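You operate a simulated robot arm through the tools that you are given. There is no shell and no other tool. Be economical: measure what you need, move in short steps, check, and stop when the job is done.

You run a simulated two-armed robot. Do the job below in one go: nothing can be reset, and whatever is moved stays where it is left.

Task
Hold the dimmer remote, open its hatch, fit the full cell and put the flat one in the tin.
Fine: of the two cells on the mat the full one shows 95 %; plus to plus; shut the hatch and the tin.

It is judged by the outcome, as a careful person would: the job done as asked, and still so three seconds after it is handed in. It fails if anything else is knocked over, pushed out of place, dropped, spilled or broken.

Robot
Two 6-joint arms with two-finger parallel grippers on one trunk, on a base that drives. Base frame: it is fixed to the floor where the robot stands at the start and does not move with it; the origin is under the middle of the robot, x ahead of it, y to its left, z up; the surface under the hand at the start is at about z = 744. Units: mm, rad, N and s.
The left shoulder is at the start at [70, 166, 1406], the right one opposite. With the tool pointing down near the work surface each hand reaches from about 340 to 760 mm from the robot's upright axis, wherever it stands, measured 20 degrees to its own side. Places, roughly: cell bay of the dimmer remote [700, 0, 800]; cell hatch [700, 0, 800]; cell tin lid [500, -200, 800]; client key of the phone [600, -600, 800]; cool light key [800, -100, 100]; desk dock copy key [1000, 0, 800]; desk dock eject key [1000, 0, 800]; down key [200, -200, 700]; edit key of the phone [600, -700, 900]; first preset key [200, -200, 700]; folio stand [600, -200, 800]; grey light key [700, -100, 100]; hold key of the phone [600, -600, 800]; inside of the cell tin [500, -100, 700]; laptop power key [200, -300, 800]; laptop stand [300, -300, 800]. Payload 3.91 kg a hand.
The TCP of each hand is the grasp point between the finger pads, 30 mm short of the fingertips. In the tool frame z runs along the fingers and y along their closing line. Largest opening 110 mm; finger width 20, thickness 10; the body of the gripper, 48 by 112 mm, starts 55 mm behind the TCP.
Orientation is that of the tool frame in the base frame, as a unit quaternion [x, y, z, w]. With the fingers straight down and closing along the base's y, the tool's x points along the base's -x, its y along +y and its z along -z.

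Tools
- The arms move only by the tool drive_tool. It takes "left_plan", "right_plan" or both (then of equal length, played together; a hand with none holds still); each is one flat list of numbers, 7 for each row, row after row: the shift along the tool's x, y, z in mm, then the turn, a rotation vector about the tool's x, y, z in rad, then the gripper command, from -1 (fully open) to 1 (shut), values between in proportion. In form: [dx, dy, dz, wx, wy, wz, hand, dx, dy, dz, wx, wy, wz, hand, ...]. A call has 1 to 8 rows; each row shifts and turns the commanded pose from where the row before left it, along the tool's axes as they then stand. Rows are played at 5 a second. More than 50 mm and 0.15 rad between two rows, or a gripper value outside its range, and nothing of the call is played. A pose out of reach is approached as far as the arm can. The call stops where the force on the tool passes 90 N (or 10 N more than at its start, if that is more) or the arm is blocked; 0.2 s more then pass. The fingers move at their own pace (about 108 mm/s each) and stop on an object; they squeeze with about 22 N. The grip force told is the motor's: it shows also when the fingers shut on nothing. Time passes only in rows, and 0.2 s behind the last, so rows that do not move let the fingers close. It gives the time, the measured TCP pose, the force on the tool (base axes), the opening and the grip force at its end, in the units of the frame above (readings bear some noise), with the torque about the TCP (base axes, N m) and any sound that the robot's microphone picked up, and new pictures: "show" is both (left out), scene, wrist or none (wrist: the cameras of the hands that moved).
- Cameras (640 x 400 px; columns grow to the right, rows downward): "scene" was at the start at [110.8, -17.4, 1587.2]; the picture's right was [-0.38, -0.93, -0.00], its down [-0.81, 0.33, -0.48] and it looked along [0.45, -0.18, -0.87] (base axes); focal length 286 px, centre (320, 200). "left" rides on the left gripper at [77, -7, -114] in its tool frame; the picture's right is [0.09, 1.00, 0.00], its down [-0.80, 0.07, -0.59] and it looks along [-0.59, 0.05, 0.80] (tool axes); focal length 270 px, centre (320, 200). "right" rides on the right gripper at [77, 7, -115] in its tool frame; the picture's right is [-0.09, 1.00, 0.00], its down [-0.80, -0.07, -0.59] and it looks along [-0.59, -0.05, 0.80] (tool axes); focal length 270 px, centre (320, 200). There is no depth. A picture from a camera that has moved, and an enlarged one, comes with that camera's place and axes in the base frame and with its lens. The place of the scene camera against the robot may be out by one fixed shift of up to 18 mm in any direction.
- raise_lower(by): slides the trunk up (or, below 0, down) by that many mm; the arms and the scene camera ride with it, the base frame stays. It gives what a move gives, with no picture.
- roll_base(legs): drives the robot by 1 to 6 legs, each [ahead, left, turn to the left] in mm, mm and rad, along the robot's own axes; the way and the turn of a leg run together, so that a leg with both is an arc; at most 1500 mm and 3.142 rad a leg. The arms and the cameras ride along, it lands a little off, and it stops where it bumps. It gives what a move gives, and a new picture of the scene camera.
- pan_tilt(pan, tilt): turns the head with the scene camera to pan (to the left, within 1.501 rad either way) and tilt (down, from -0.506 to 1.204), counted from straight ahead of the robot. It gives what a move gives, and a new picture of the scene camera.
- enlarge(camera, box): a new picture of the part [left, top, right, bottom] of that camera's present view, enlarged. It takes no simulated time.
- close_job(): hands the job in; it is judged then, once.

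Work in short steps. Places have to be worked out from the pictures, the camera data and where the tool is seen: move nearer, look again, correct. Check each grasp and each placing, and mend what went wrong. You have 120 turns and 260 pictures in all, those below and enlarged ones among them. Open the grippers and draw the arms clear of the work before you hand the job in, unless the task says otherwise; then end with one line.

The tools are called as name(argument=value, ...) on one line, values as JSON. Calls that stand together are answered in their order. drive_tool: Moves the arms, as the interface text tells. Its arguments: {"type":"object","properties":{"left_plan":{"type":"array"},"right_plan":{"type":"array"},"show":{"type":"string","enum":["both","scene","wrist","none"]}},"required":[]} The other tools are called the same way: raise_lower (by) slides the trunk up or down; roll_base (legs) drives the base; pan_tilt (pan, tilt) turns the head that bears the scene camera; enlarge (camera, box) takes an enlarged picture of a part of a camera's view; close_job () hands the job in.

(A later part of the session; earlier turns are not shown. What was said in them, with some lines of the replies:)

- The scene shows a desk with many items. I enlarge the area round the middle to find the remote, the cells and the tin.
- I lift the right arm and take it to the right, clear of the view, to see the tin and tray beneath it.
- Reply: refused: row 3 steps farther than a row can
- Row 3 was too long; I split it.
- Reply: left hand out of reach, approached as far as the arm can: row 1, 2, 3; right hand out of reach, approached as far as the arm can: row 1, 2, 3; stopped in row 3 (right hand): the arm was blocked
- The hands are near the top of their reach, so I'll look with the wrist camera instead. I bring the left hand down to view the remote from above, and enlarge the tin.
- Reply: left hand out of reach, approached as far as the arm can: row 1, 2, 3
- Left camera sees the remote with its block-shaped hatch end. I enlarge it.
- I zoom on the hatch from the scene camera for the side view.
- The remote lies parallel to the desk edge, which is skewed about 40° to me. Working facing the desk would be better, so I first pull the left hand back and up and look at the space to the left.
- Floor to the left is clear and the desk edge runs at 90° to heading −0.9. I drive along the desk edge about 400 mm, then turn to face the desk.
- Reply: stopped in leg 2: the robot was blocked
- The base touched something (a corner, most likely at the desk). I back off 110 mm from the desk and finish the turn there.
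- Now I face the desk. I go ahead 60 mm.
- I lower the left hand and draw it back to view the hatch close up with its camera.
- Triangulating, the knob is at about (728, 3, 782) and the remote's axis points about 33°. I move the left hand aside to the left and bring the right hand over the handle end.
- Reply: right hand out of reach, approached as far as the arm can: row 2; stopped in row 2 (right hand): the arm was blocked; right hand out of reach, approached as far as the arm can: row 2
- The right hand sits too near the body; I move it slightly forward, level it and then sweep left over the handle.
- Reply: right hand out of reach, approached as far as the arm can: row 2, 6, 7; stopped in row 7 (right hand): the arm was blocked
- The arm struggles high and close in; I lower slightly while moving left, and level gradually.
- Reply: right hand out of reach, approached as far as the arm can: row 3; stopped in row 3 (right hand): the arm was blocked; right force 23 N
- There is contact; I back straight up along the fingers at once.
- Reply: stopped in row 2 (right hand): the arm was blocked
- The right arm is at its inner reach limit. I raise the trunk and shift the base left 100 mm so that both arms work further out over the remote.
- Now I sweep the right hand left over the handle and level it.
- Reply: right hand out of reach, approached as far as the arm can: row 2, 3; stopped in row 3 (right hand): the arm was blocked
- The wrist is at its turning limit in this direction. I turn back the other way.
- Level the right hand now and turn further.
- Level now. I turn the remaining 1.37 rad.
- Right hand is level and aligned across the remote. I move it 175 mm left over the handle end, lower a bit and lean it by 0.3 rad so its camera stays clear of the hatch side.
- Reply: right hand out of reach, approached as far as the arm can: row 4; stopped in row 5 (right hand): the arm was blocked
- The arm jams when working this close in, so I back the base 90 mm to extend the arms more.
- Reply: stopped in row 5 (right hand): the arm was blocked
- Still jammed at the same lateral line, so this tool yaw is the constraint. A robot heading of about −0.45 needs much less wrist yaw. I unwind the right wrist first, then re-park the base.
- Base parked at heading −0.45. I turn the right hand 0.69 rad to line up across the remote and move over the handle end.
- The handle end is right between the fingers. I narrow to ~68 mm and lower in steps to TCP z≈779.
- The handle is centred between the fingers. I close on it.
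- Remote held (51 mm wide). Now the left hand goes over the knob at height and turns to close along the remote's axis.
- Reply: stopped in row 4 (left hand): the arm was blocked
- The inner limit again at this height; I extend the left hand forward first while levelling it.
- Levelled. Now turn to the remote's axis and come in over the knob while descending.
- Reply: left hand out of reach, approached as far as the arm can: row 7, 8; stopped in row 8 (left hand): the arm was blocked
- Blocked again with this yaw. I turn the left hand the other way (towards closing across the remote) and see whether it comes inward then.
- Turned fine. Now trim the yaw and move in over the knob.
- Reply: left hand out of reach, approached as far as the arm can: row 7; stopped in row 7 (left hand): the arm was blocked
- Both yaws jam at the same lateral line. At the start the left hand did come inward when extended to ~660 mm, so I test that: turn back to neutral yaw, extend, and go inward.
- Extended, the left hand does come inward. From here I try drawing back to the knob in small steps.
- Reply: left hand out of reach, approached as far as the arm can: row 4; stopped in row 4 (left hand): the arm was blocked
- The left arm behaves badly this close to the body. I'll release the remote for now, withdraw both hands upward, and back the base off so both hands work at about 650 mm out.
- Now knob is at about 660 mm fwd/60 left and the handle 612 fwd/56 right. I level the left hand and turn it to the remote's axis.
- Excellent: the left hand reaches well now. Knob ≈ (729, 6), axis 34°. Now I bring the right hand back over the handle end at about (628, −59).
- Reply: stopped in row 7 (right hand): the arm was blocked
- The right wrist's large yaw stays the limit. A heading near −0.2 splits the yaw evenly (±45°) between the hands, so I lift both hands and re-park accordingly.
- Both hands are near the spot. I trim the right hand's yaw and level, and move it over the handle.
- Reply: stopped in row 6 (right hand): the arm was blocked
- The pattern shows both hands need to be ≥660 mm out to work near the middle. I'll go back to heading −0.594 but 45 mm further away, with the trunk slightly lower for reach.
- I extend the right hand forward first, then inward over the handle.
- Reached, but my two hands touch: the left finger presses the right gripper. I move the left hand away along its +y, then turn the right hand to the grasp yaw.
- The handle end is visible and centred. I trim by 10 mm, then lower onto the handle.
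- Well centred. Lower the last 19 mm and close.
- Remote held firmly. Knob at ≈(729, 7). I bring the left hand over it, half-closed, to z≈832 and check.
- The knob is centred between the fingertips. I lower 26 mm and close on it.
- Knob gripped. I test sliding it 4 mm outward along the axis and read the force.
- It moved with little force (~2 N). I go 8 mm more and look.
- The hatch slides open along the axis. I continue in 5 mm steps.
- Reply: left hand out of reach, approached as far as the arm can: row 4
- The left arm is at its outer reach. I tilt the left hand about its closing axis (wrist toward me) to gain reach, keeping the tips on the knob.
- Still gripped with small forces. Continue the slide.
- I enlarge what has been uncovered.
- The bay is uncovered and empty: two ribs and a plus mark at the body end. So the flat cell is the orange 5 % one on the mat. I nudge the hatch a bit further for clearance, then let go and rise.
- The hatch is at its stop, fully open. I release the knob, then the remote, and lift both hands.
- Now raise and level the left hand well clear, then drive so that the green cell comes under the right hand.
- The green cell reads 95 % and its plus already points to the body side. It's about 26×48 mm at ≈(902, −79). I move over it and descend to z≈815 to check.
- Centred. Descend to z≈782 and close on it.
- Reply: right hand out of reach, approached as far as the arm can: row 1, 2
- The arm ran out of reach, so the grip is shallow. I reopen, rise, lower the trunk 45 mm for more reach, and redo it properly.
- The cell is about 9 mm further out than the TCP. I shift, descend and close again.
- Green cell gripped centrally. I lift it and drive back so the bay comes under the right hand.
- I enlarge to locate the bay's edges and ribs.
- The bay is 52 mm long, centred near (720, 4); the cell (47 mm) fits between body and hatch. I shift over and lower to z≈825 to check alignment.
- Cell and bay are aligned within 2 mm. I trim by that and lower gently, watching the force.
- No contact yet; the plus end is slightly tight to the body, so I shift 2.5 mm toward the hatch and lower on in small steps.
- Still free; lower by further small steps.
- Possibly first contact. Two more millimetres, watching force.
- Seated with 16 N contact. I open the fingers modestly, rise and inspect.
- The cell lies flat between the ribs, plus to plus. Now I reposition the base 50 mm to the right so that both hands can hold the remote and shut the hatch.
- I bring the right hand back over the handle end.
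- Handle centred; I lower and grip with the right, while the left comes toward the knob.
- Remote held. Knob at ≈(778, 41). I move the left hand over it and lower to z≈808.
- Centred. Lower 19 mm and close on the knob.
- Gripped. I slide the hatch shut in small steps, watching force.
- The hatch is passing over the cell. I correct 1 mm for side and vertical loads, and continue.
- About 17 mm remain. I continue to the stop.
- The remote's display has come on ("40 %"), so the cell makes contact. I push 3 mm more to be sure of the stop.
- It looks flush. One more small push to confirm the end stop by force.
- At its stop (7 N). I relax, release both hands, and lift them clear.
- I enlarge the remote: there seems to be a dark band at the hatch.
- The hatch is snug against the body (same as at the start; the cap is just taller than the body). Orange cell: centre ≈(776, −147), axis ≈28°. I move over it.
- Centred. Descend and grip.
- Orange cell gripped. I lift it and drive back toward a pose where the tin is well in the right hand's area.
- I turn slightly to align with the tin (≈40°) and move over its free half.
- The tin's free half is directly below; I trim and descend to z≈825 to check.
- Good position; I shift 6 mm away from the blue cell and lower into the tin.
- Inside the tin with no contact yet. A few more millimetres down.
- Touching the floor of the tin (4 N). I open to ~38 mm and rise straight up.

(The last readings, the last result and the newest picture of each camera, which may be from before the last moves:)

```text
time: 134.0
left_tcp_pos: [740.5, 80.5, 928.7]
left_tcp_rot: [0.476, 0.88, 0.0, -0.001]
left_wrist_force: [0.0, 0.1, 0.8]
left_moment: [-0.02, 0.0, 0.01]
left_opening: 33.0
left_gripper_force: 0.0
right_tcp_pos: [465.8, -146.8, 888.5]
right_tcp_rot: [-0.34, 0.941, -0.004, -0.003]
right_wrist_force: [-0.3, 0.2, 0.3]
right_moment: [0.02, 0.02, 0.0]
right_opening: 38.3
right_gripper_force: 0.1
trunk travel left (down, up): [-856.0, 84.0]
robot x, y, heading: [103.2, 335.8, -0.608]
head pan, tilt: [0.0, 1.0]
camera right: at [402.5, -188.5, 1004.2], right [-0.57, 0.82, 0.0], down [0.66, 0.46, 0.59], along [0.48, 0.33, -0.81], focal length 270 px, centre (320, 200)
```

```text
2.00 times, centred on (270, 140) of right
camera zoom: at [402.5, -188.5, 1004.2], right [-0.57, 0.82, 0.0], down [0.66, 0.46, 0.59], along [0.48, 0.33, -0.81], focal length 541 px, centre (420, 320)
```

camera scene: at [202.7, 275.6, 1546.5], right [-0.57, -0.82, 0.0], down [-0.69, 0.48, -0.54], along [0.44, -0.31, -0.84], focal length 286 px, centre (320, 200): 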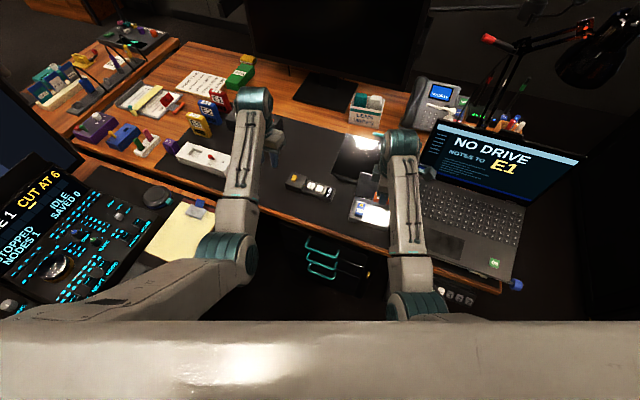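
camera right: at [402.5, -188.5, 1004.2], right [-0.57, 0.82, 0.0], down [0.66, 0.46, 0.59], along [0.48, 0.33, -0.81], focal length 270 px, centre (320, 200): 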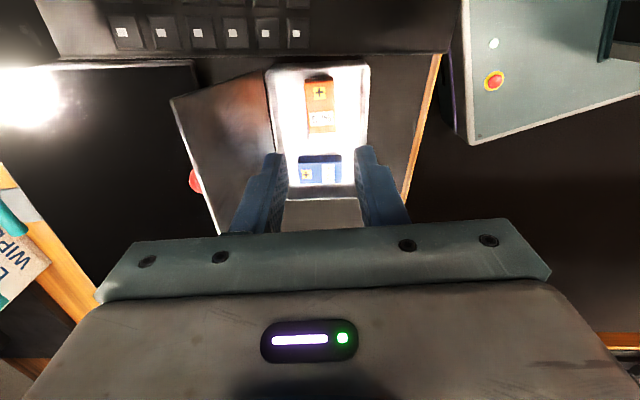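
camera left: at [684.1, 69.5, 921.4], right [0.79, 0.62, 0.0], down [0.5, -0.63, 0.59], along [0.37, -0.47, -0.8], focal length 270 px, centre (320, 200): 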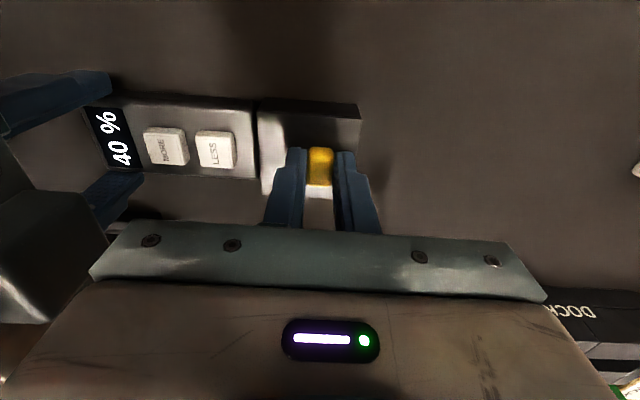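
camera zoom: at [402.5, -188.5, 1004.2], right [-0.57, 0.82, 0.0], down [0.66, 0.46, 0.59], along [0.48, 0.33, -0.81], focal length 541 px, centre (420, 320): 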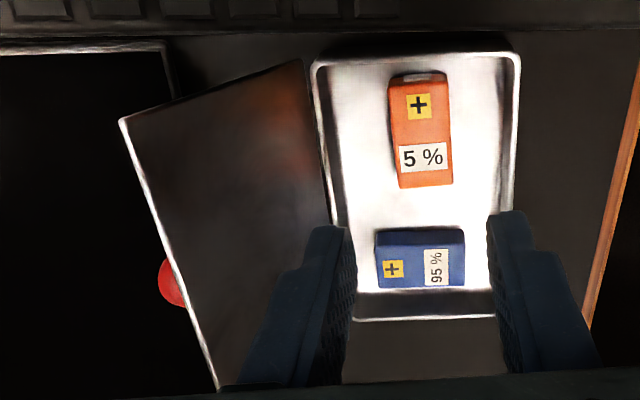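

Both cells lie well inside the tin. Now the lid: I inspect its free edge, the red tab and what is behind it.

enlarge(camera="scene", box=[320, 120, 448, 240])

drive_tool(right_plan=[-20, 40, -10, 0, 0, 0, 0.3, -20, 40, 0, 0, 0, 0, 0.3, 0, 0, 0, 0, 0, 0, 0.3], show="both")

```text
3.33 times, centred on (384, 180) of scene
camera zoom: at [201.5, 276.0, 1546.5], right [-0.57, -0.82, 0.0], down [-0.69, 0.48, -0.54], along [0.44, -0.31, -0.84], focal length 955 px, centre (107, 267)
```

zoom: 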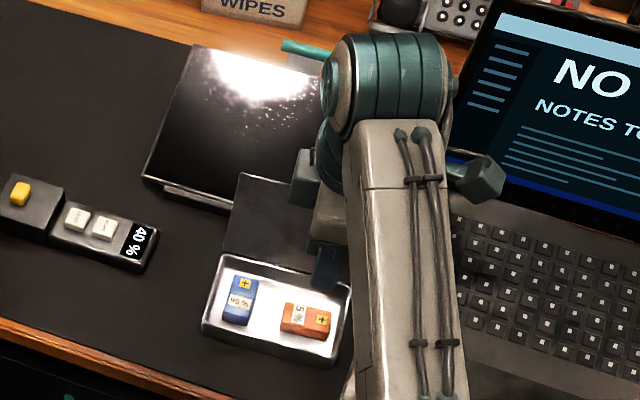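

```text
time: 135.0
left_tcp_pos: [742.7, 79.9, 927.5]
left_tcp_rot: [0.475, 0.88, -0.001, 0.001]
left_wrist_force: [0.5, -0.3, 0.0]
left_moment: [-0.02, 0.0, -0.02]
left_opening: 33.0
left_gripper_force: 0.1
right_tcp_pos: [428.1, -92.4, 899.0]
right_tcp_rot: [-0.333, 0.942, -0.027, -0.026]
right_wrist_force: [0.0, -0.1, -0.2]
right_moment: [0.01, -0.02, 0.02]
right_opening: 38.6
right_gripper_force: 0.0
trunk travel left (down, up): [-856.0, 84.0]
robot x, y, heading: [103.1, 335.7, -0.602]
head pan, tilt: [0.0, 1.0]
stopped in row 3 (right hand): the arm was blocked; the commanded pose is now the measured one
camera scene: at [201.8, 276.6, 1546.6], right [-0.57, -0.82, 0.0], down [-0.69, 0.48, -0.54], along [0.44, -0.31, -0.84], focal length 286 px, centre (320, 200)
camera right: at [367.8, -124.7, 1018.0], right [-0.56, 0.83, -0.04], down [0.68, 0.49, 0.54], along [0.47, 0.28, -0.84], focal length 270 px, centre (320, 200)
```

scene: 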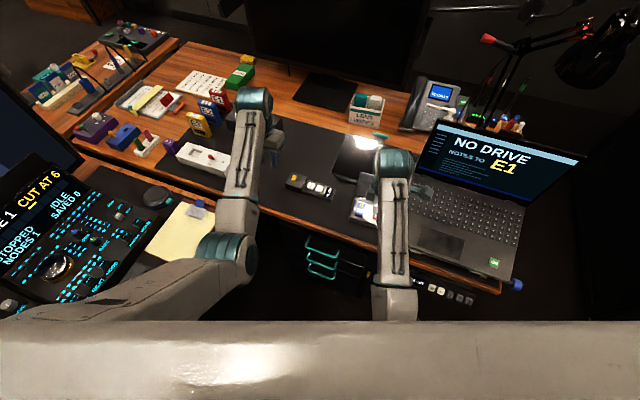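
right: 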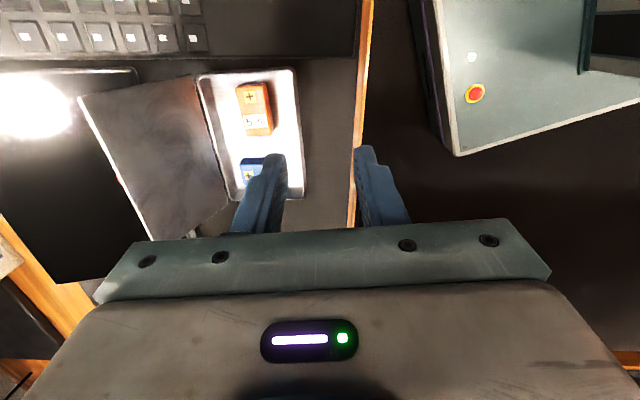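

The folio lies nearly flat behind the lid, so a finger can go behind it. I'll straddle the lid's free edge near its left end with the fingers ~60 mm apart; first hover there.

drive_tool(right_plan=[-16, -34.5, 0, -0.017, -0.034, 0, -0.1, -16, -34.5, 0, -0.016, -0.033, 0, -0.1, -16, -34.5, 0, 0, 0, 0, -0.1, -16, -34.5, 0, 0, 0, 0, -0.1, 0, 0, 0, 0, 0, 0, -0.1], show="both")

enlarge(camera="scene", box=[320, 120, 448, 240])

```text
time: 136.2
left_tcp_pos: [740.7, 79.0, 929.6]
left_tcp_rot: [0.476, 0.88, 0.0, 0.0]
left_wrist_force: [-0.2, 0.2, -0.2]
left_moment: [-0.01, 0.0, 0.01]
left_opening: 32.9
left_gripper_force: 0.1
right_tcp_pos: [566.1, -157.6, 899.2]
right_tcp_rot: [-0.333, 0.943, 0.001, 0.002]
right_wrist_force: [0.3, -0.3, 0.7]
right_moment: [-0.01, -0.03, 0.0]
right_opening: 60.8
right_gripper_force: 0.0
trunk travel left (down, up): [-856.0, 84.0]
robot x, y, heading: [104.9, 337.2, -0.604]
head pan, tilt: [0.0, 1.0]
camera scene: at [200.6, 275.6, 1546.6], right [-0.57, -0.82, 0.0], down [-0.69, 0.48, -0.54], along [0.44, -0.31, -0.84], focal length 286 px, centre (320, 200)
camera right: at [501.5, -200.8, 1013.0], right [-0.56, 0.83, 0.0], down [0.66, 0.45, 0.6], along [0.5, 0.34, -0.8], focal length 270 px, centre (320, 200)
```

scene: 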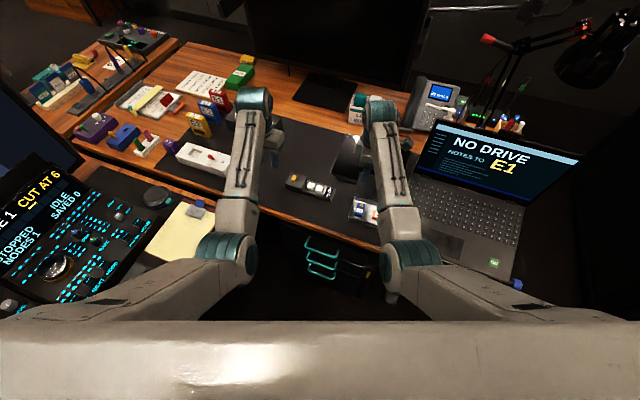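
right: 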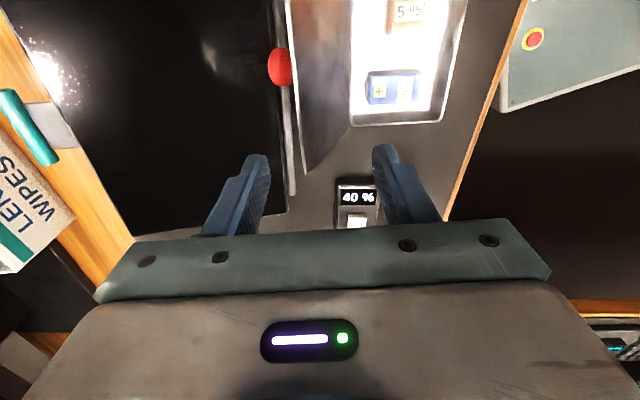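

```text
3.33 times, centred on (384, 180) of scene
camera zoom: at [200.6, 275.6, 1546.6], right [-0.57, -0.82, 0.0], down [-0.69, 0.48, -0.54], along [0.44, -0.31, -0.84], focal length 955 px, centre (107, 267)
```

zoom: 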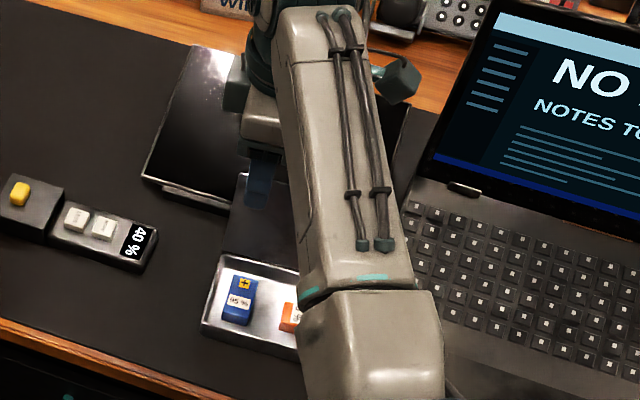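

The lid's free edge is at about z≈846, 41 mm behind the hinge line; my fingers are clear of the red tab. I centre on it, lower to straddle it, and narrow the gap.

drive_tool(right_plan=[0, -9, 0, 0, 0, 0, -0.1, 0, 0, 20, 0, 0, 0, -0.1, 0, 0, 18, 0, 0, 0, -0.1, 0, 0, 13, 0, 0, 0, -0.1, 0, 0, 0, 0, 0, 0, -0.1], show="both")

enlarge(camera="right", box=[180, 0, 440, 240])

```text
time: 137.4
left_tcp_pos: [740.1, 79.2, 930.2]
left_tcp_rot: [0.476, 0.879, 0.0, 0.001]
left_wrist_force: [1.4, 0.4, 0.3]
left_moment: [0.0, -0.01, -0.01]
left_opening: 33.2
left_gripper_force: 0.1
right_tcp_pos: [572.0, -165.0, 846.4]
right_tcp_rot: [-0.334, 0.942, 0.001, 0.003]
right_wrist_force: [0.4, -0.6, 0.4]
right_moment: [-0.03, -0.04, -0.03]
right_opening: 60.6
right_gripper_force: 0.0
trunk travel left (down, up): [-856.0, 84.0]
robot x, y, heading: [101.5, 332.3, -0.608]
head pan, tilt: [0.0, 1.0]
camera scene: at [201.2, 275.4, 1546.6], right [-0.57, -0.82, 0.0], down [-0.69, 0.48, -0.54], along [0.44, -0.31, -0.84], focal length 286 px, centre (320, 200)
camera right: at [507.0, -206.2, 960.9], right [-0.56, 0.83, 0.0], down [0.66, 0.45, 0.6], along [0.5, 0.33, -0.8], focal length 270 px, centre (320, 200)
```

scene: 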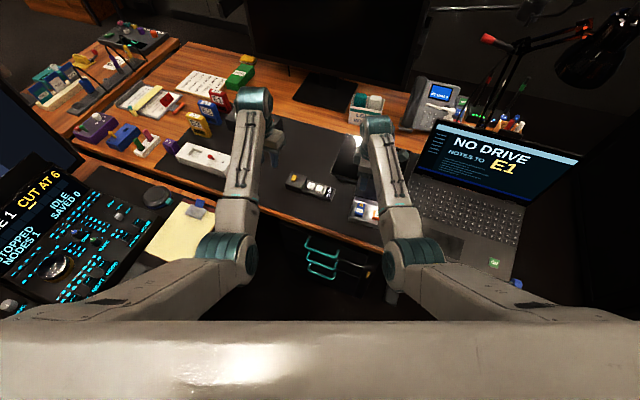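
right: 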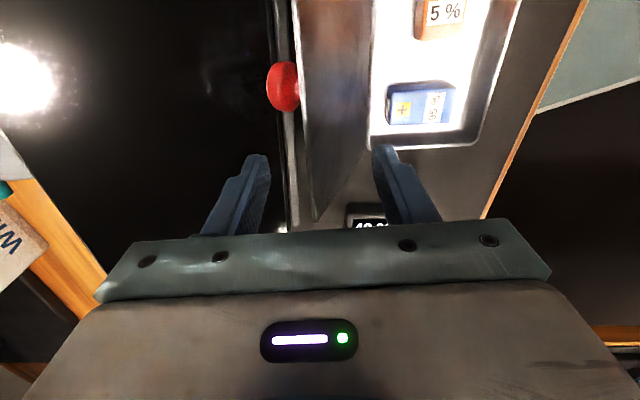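

```text
1.67 times, centred on (310, 120) of right
camera zoom: at [507.0, -206.2, 960.9], right [-0.56, 0.83, 0.0], down [0.66, 0.45, 0.6], along [0.5, 0.33, -0.8], focal length 450 px, centre (337, 333)
```

zoom: 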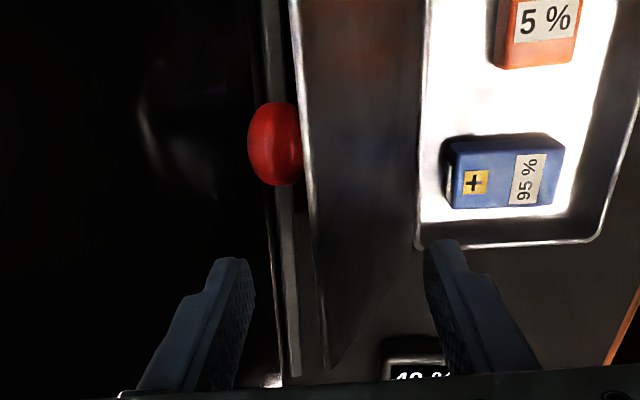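

The lid is between the fingers. I sweep toward me (+y) in small steps so the rear finger brings the lid up.

drive_tool(right_plan=[0, 0, 0, 0, 0, 0, 0.2, 0, 8, 0, 0, 0, 0, 0.2, 0, 8, 0, 0, 0, 0, 0.2, 0, 8, 0, 0, 0, 0, 0.2, 0, 8, 0, 0, 0, 0, 0.2, 0, 0, 0, 0, 0, 0, 0.2], show="wrist")

```text
time: 138.8
left_tcp_pos: [740.7, 78.7, 928.3]
left_tcp_rot: [0.476, 0.879, 0.0, 0.0]
left_wrist_force: [0.6, -0.5, -0.9]
left_moment: [-0.01, 0.0, -0.03]
left_opening: 32.8
left_gripper_force: 0.0
right_tcp_pos: [550.6, -139.7, 847.8]
right_tcp_rot: [-0.334, 0.943, 0.002, 0.003]
right_wrist_force: [0.2, 0.2, 0.7]
right_moment: [-0.01, 0.03, 0.02]
right_opening: 44.4
right_gripper_force: 0.0
trunk travel left (down, up): [-856.0, 84.0]
robot x, y, heading: [104.4, 338.6, -0.596]
head pan, tilt: [0.0, 1.0]
camera right: at [486.5, -181.9, 962.1], right [-0.56, 0.83, 0.0], down [0.66, 0.45, 0.6], along [0.5, 0.33, -0.8], focal length 270 px, centre (320, 200)
```

right: 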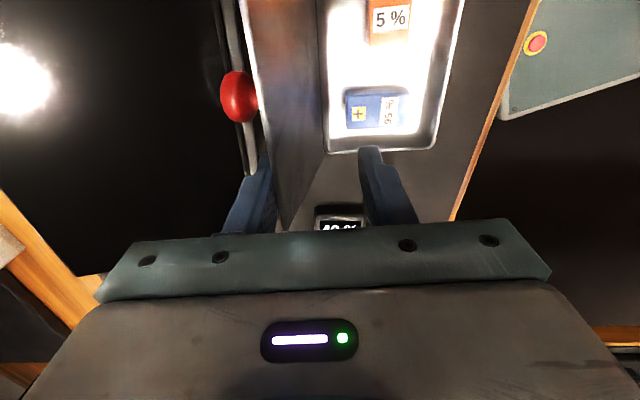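

The rear finger is just at the lid. Continue the sweep.

drive_tool(right_plan=[0, 8, 0, 0, 0, 0, 0.2, 0, 8, 0, 0, 0, 0, 0.2, 0, 8, 0, 0, 0, 0, 0.2, 0, 8, 0, 0, 0, 0, 0.2, 0, 0, 0, 0, 0, 0, 0.2], show="wrist")

```text
time: 140.0
left_tcp_pos: [741.4, 79.3, 928.1]
left_tcp_rot: [0.475, 0.88, -0.001, 0.0]
left_wrist_force: [-0.1, 0.5, 0.7]
left_moment: [0.0, -0.02, 0.01]
left_opening: 32.7
left_gripper_force: 0.1
right_tcp_pos: [531.4, -114.3, 847.7]
right_tcp_rot: [-0.335, 0.942, 0.001, 0.002]
right_wrist_force: [-0.1, -0.1, -0.5]
right_moment: [0.0, 0.0, 0.02]
right_opening: 43.7
right_gripper_force: 0.1
trunk travel left (down, up): [-856.0, 84.0]
robot x, y, heading: [101.4, 336.4, -0.605]
head pan, tilt: [0.0, 1.0]
camera right: at [467.2, -157.2, 962.1], right [-0.56, 0.83, 0.0], down [0.66, 0.45, 0.6], along [0.5, 0.34, -0.8], focal length 270 px, centre (320, 200)
```

right: 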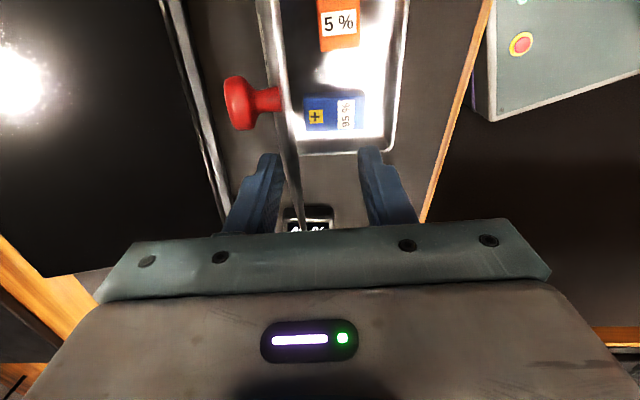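

The lid is nearly upright. I go on, lowering slightly so the front finger catches the edge.

drive_tool(right_plan=[0, 6, 0, 0, 0, 0, 0.2, 0, 6, 5, 0, 0, 0, 0.2, 0, 5, 5, 0, 0, 0, 0.2, 0, 0, 0, 0, 0, 0, 0.2], show="wrist")

```text
time: 141.0
left_tcp_pos: [742.0, 79.5, 929.5]
left_tcp_rot: [0.475, 0.88, 0.0, 0.001]
left_wrist_force: [-0.4, -1.0, 0.7]
left_moment: [-0.02, -0.02, -0.04]
left_opening: 32.8
left_gripper_force: 0.1
right_tcp_pos: [520.9, -100.9, 837.5]
right_tcp_rot: [-0.335, 0.942, 0.001, 0.002]
right_wrist_force: [-0.9, 0.1, 0.6]
right_moment: [0.03, 0.04, -0.02]
right_opening: 44.2
right_gripper_force: 0.6
trunk travel left (down, up): [-856.0, 84.0]
robot x, y, heading: [97.5, 333.4, -0.61]
head pan, tilt: [0.0, 1.0]
camera right: at [456.1, -143.3, 951.9], right [-0.56, 0.83, 0.0], down [0.66, 0.45, 0.6], along [0.5, 0.34, -0.8], focal length 270 px, centre (320, 200)
```

right: 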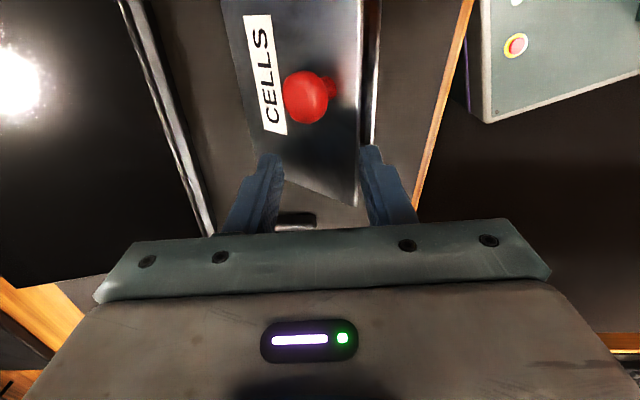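

The lid leans on the front finger. I ease it down along an arc.

drive_tool(right_plan=[0, 6, 6, 0, 0, 0, 0.2, 0, 6, 8, 0, 0, 0, 0.2, 0, 4, 6, 0, 0, 0, 0.2, 0, 4, 0, 0, 0, 0, 0.2, 0, 0, 0, 0, 0, 0, 0.2], show="wrist")

```text
time: 142.2
left_tcp_pos: [741.9, 79.4, 928.6]
left_tcp_rot: [0.476, 0.88, 0.0, 0.0]
left_wrist_force: [0.5, 0.2, 0.5]
left_moment: [0.02, -0.01, 0.02]
left_opening: 33.1
left_gripper_force: 0.1
right_tcp_pos: [505.4, -90.9, 816.4]
right_tcp_rot: [-0.333, 0.943, -0.002, -0.001]
right_wrist_force: [-0.1, 0.4, -0.7]
right_moment: [0.02, 0.02, -0.03]
right_opening: 43.9
right_gripper_force: 0.2
trunk travel left (down, up): [-856.0, 84.0]
robot x, y, heading: [104.6, 335.1, -0.607]
head pan, tilt: [0.0, 1.0]
camera right: at [441.6, -132.3, 931.8], right [-0.56, 0.83, 0.0], down [0.67, 0.45, 0.59], along [0.49, 0.33, -0.81], focal length 270 px, centre (320, 200)
```

right: 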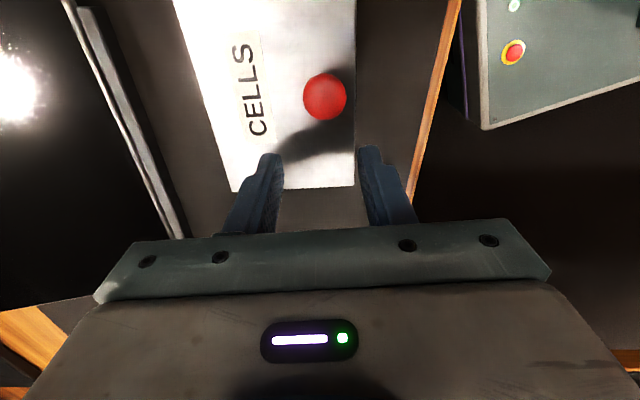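

The lid looks nearly down. I move 6 mm further out to let it drop, then rise and inspect.

drive_tool(right_plan=[0, 6, 0, 0, 0, 0, 0.2, 0, 0, 0, 0, 0, 0, 0.2, 0, 0, -20, 0, 0, 0, 0.2, 0, 0, -40, 0, 0, 0, 0.2, 0, 0, 0, 0, 0, 0, 0.2], show="both")

enlarge(camera="right", box=[160, 0, 420, 220])

enlarge(camera="scene", box=[320, 140, 420, 240])

```text
time: 143.6
left_tcp_pos: [740.8, 78.4, 928.1]
left_tcp_rot: [0.475, 0.88, 0.0, 0.0]
left_wrist_force: [0.1, 0.2, -0.5]
left_moment: [0.0, -0.02, -0.01]
left_opening: 33.2
left_gripper_force: 0.0
right_tcp_pos: [483.8, -99.6, 867.6]
right_tcp_rot: [-0.328, 0.944, -0.006, -0.02]
right_wrist_force: [0.1, 0.1, -0.2]
right_moment: [0.01, 0.02, 0.03]
right_opening: 44.3
right_gripper_force: 0.0
trunk travel left (down, up): [-856.0, 84.0]
robot x, y, heading: [104.2, 335.7, -0.606]
head pan, tilt: [0.0, 1.0]
stopped in row 5 (right hand): the arm was blocked; the commanded pose is now the measured one
camera scene: at [201.5, 275.0, 1546.5], right [-0.57, -0.82, 0.0], down [-0.69, 0.48, -0.54], along [0.44, -0.31, -0.84], focal length 286 px, centre (320, 200)
camera right: at [422.5, -138.1, 984.4], right [-0.55, 0.84, 0.0], down [0.69, 0.45, 0.56], along [0.47, 0.31, -0.83], focal length 270 px, centre (320, 200)
```

scene: 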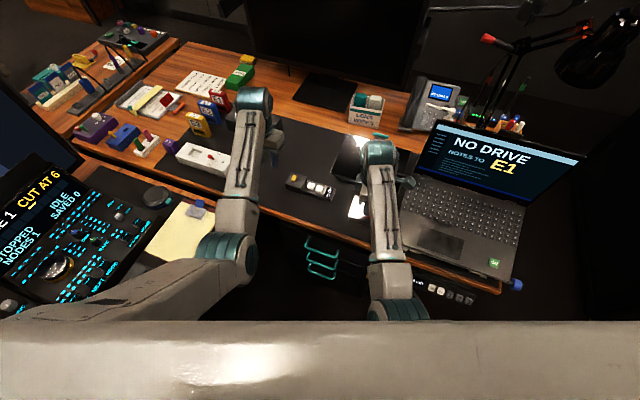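
right: 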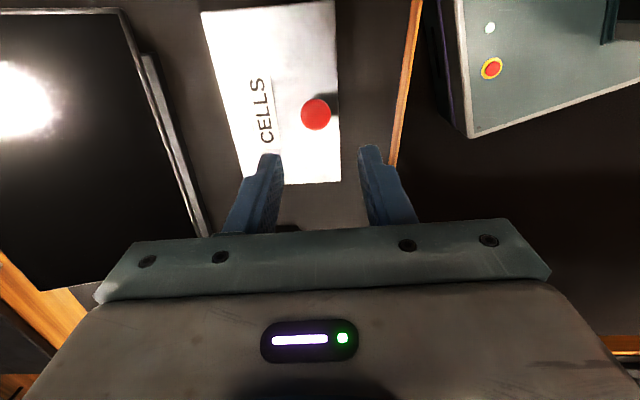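

```text
1.82 times, centred on (290, 110) of right
camera zoom: at [422.5, -138.1, 984.4], right [-0.55, 0.84, 0.0], down [0.69, 0.45, 0.56], along [0.47, 0.31, -0.83], focal length 491 px, centre (374, 364)
```

zoom: 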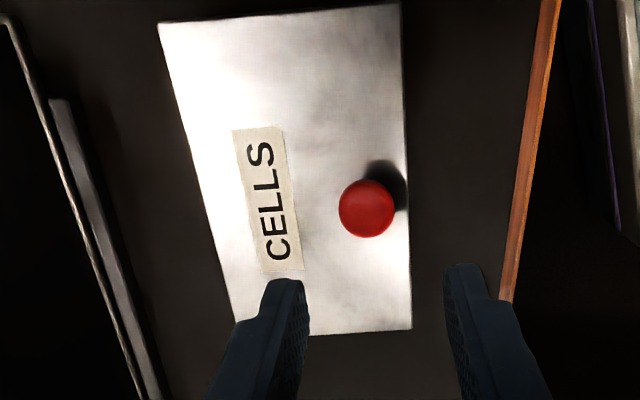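

```text
4.00 times, centred on (370, 190) of scene
camera zoom: at [201.5, 275.0, 1546.5], right [-0.57, -0.82, 0.0], down [-0.69, 0.48, -0.54], along [0.44, -0.31, -0.84], focal length 1146 px, centre (120, 240)
```

zoom: 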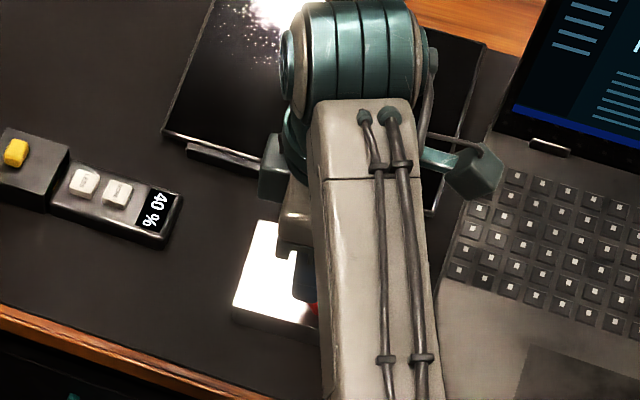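

The lid has come down. I move the right arm out of the way and check from the scene camera whether it's fully shut.

drive_tool(right_plan=[-30, -20, -10, 0, 0, 0, 0.2, -35, -30, 0, 0, -0.03, 0, 0.2, -40, -20, 0, 0, 0, 0, 0.2, -40, -10, 0, 0, 0, 0, 0.2, -20, -10, 0, 0, 0, 0, 0.2, 0, 0, 0, 0, 0, 0, 0.2], show="both")

enlarge(camera="scene", box=[310, 140, 420, 240])

```text
time: 145.0
left_tcp_pos: [740.7, 79.0, 929.1]
left_tcp_rot: [0.476, 0.879, 0.001, 0.0]
left_wrist_force: [-0.5, -0.4, 0.2]
left_moment: [-0.02, 0.01, -0.01]
left_opening: 33.1
left_gripper_force: 0.1
right_tcp_pos: [670.5, -65.0, 872.9]
right_tcp_rot: [-0.328, 0.945, -0.001, -0.003]
right_wrist_force: [0.3, -0.2, -0.3]
right_moment: [0.0, 0.02, 0.03]
right_opening: 44.1
right_gripper_force: 0.0
trunk travel left (down, up): [-856.0, 84.0]
robot x, y, heading: [99.8, 334.4, -0.606]
head pan, tilt: [0.0, 1.0]
camera scene: at [200.8, 275.5, 1546.6], right [-0.57, -0.82, 0.0], down [-0.69, 0.48, -0.54], along [0.44, -0.31, -0.84], focal length 286 px, centre (320, 200)
camera right: at [606.1, -105.9, 989.1], right [-0.55, 0.84, 0.0], down [0.68, 0.44, 0.59], along [0.49, 0.32, -0.81], focal length 270 px, centre (320, 200)
```

scene: 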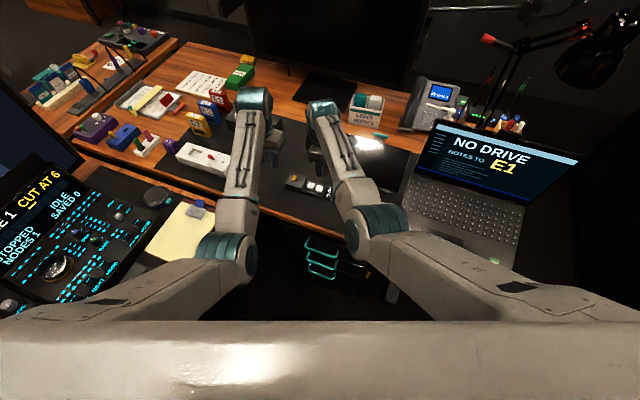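
right: 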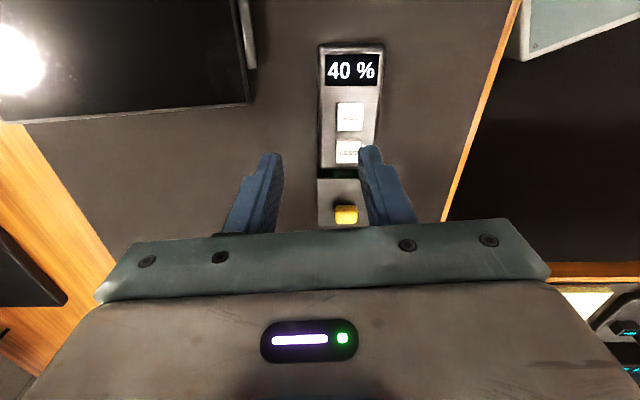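

```text
4.00 times, centred on (365, 190) of scene
camera zoom: at [200.8, 275.5, 1546.6], right [-0.57, -0.82, 0.0], down [-0.69, 0.48, -0.54], along [0.44, -0.31, -0.84], focal length 1146 px, centre (140, 240)
```

zoom: 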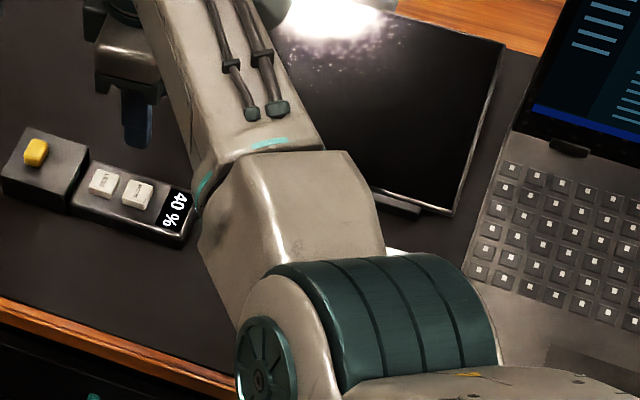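

I raise the right hand and back the base away to free the view.

drive_tool(right_plan=[0, 0, -30, 0, 0, 0, 0.2, 0, 0, -20, 0, 0, 0, 0.2], show="none")

roll_base(legs=[[-220, 120, 0]])

pan_tilt(pan=-0.3, tilt=0.85)

```text
time: 145.6
left_tcp_pos: [740.9, 79.6, 928.3]
left_tcp_rot: [0.475, 0.88, 0.0, 0.0]
left_wrist_force: [-0.7, 0.2, -0.2]
left_moment: [0.05, 0.0, 0.03]
left_opening: 32.8
left_gripper_force: 0.0
right_tcp_pos: [670.7, -65.2, 924.3]
right_tcp_rot: [-0.328, 0.945, 0.0, -0.003]
right_wrist_force: [-1.2, 0.2, -0.3]
right_moment: [-0.03, 0.01, 0.07]
right_opening: 43.9
right_gripper_force: 0.1
trunk travel left (down, up): [-856.0, 84.0]
robot x, y, heading: [102.2, 336.1, -0.606]
head pan, tilt: [0.0, 1.0]
```

```text
time: 147.4
left_tcp_pos: [630.9, 302.1, 928.2]
left_tcp_rot: [0.477, 0.879, 0.0, -0.001]
left_wrist_force: [0.5, -0.4, 0.1]
left_moment: [0.01, 0.02, 0.01]
left_opening: 33.1
left_gripper_force: 0.0
right_tcp_pos: [560.3, 155.4, 921.9]
right_tcp_rot: [-0.327, 0.945, 0.001, -0.004]
right_wrist_force: [-1.3, 0.3, -0.8]
right_moment: [0.0, 0.0, 0.02]
right_opening: 44.2
right_gripper_force: 0.1
trunk travel left (down, up): [-856.0, 84.0]
robot x, y, heading: [-8.7, 558.4, -0.605]
head pan, tilt: [0.0, 1.0]
camera scene: at [91.5, 497.2, 1546.4], right [-0.57, -0.82, 0.0], down [-0.69, 0.48, -0.54], along [0.44, -0.31, -0.84], focal length 286 px, centre (320, 200)
```

scene: 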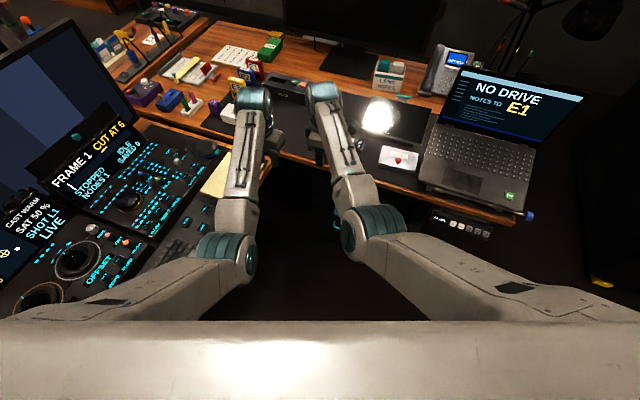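

```text
time: 148.2
left_tcp_pos: [630.0, 302.4, 929.5]
left_tcp_rot: [0.477, 0.879, -0.001, 0.001]
left_wrist_force: [-1.2, 0.0, -0.3]
left_moment: [-0.03, 0.02, 0.04]
left_opening: 32.6
left_gripper_force: 0.1
right_tcp_pos: [558.5, 156.9, 924.9]
right_tcp_rot: [-0.327, 0.945, 0.0, -0.004]
right_wrist_force: [1.0, 0.3, -0.4]
right_moment: [-0.02, 0.02, 0.0]
right_opening: 44.0
right_gripper_force: 0.1
trunk travel left (down, up): [-856.0, 84.0]
robot x, y, heading: [-11.4, 561.1, -0.606]
head pan, tilt: [-0.3, 0.85]
camera scene: at [80.9, 477.9, 1557.7], right [-0.79, -0.62, 0.0], down [-0.46, 0.59, -0.66], along [0.41, -0.52, -0.75], focal length 286 px, centre (320, 200)
```

scene: 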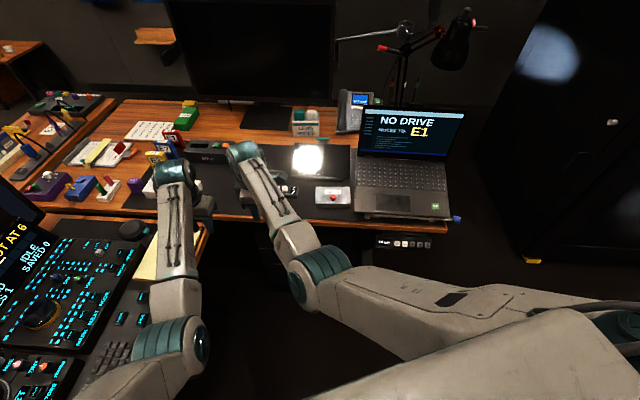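

The view is clear; I enlarge the tin and the remote.

enlarge(camera="scene", box=[290, 165, 370, 215])

enlarge(camera="scene", box=[120, 80, 480, 260])

```text
8.00 times, centred on (330, 190) of scene
camera zoom: at [80.9, 477.9, 1557.7], right [-0.79, -0.62, 0.0], down [-0.46, 0.59, -0.66], along [0.41, -0.52, -0.75], focal length 2291 px, centre (240, 280)
```

zoom: 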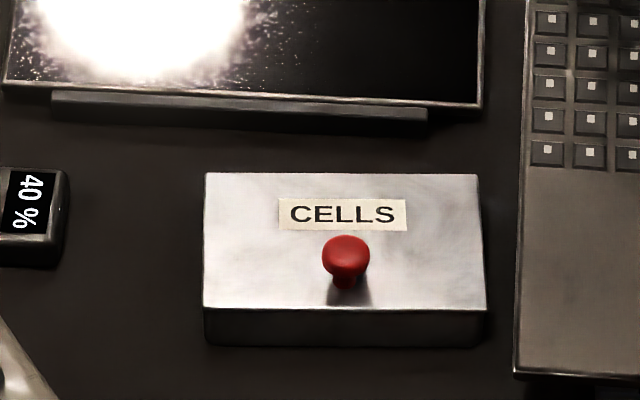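

```text
1.78 times, centred on (300, 170) of scene
camera zoom: at [80.9, 477.9, 1557.7], right [-0.79, -0.62, 0.0], down [-0.46, 0.59, -0.66], along [0.41, -0.52, -0.75], focal length 509 px, centre (356, 253)
```

zoom: 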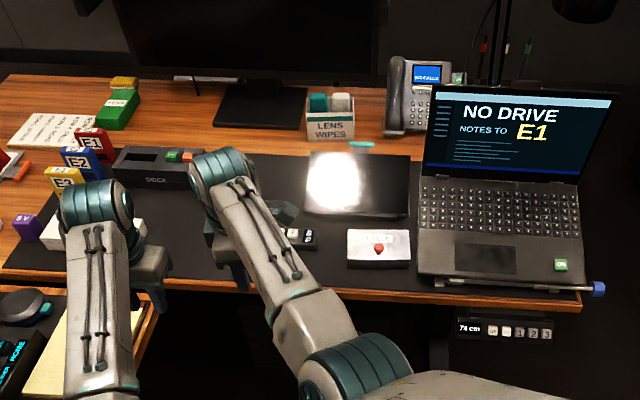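

The tin is shut flush, the remote shows "40 %" with its hatch closed, and nothing else is disturbed. I open both grippers and hand in.

drive_tool(left_plan=[0, 0, 0, 0, 0, 0, -1, 0, 0, 0, 0, 0, 0, -1, 0, 0, 0, 0, 0, 0, -1], right_plan=[0, 0, 0, 0, 0, 0, -1, 0, 0, 0, 0, 0, 0, -1, 0, 0, 0, 0, 0, 0, -1], show="none")

close_job()

```text
time: 149.0
left_tcp_pos: [630.0, 301.1, 928.7]
left_tcp_rot: [0.478, 0.879, 0.0, 0.0]
left_wrist_force: [-0.4, 0.3, 0.6]
left_moment: [-0.01, 0.0, 0.05]
left_opening: 110.2
left_gripper_force: 0.1
right_tcp_pos: [560.4, 156.2, 923.7]
right_tcp_rot: [-0.327, 0.945, 0.001, -0.003]
right_wrist_force: [-1.0, 0.0, 0.0]
right_moment: [0.02, 0.0, 0.03]
right_opening: 110.1
right_gripper_force: 0.1
trunk travel left (down, up): [-856.0, 84.0]
robot x, y, heading: [-11.2, 562.0, -0.605]
head pan, tilt: [-0.3, 0.85]
```

```text
The job is handed in.
```

The 95 % cell is in the remote plus to plus with the hatch shut (its display now reads 40 %), and the flat 5 % cell is in the closed tin; early on the right gripper brushed something near the laptop and tin (about 20 N), and nothing looked out of place afterwards.
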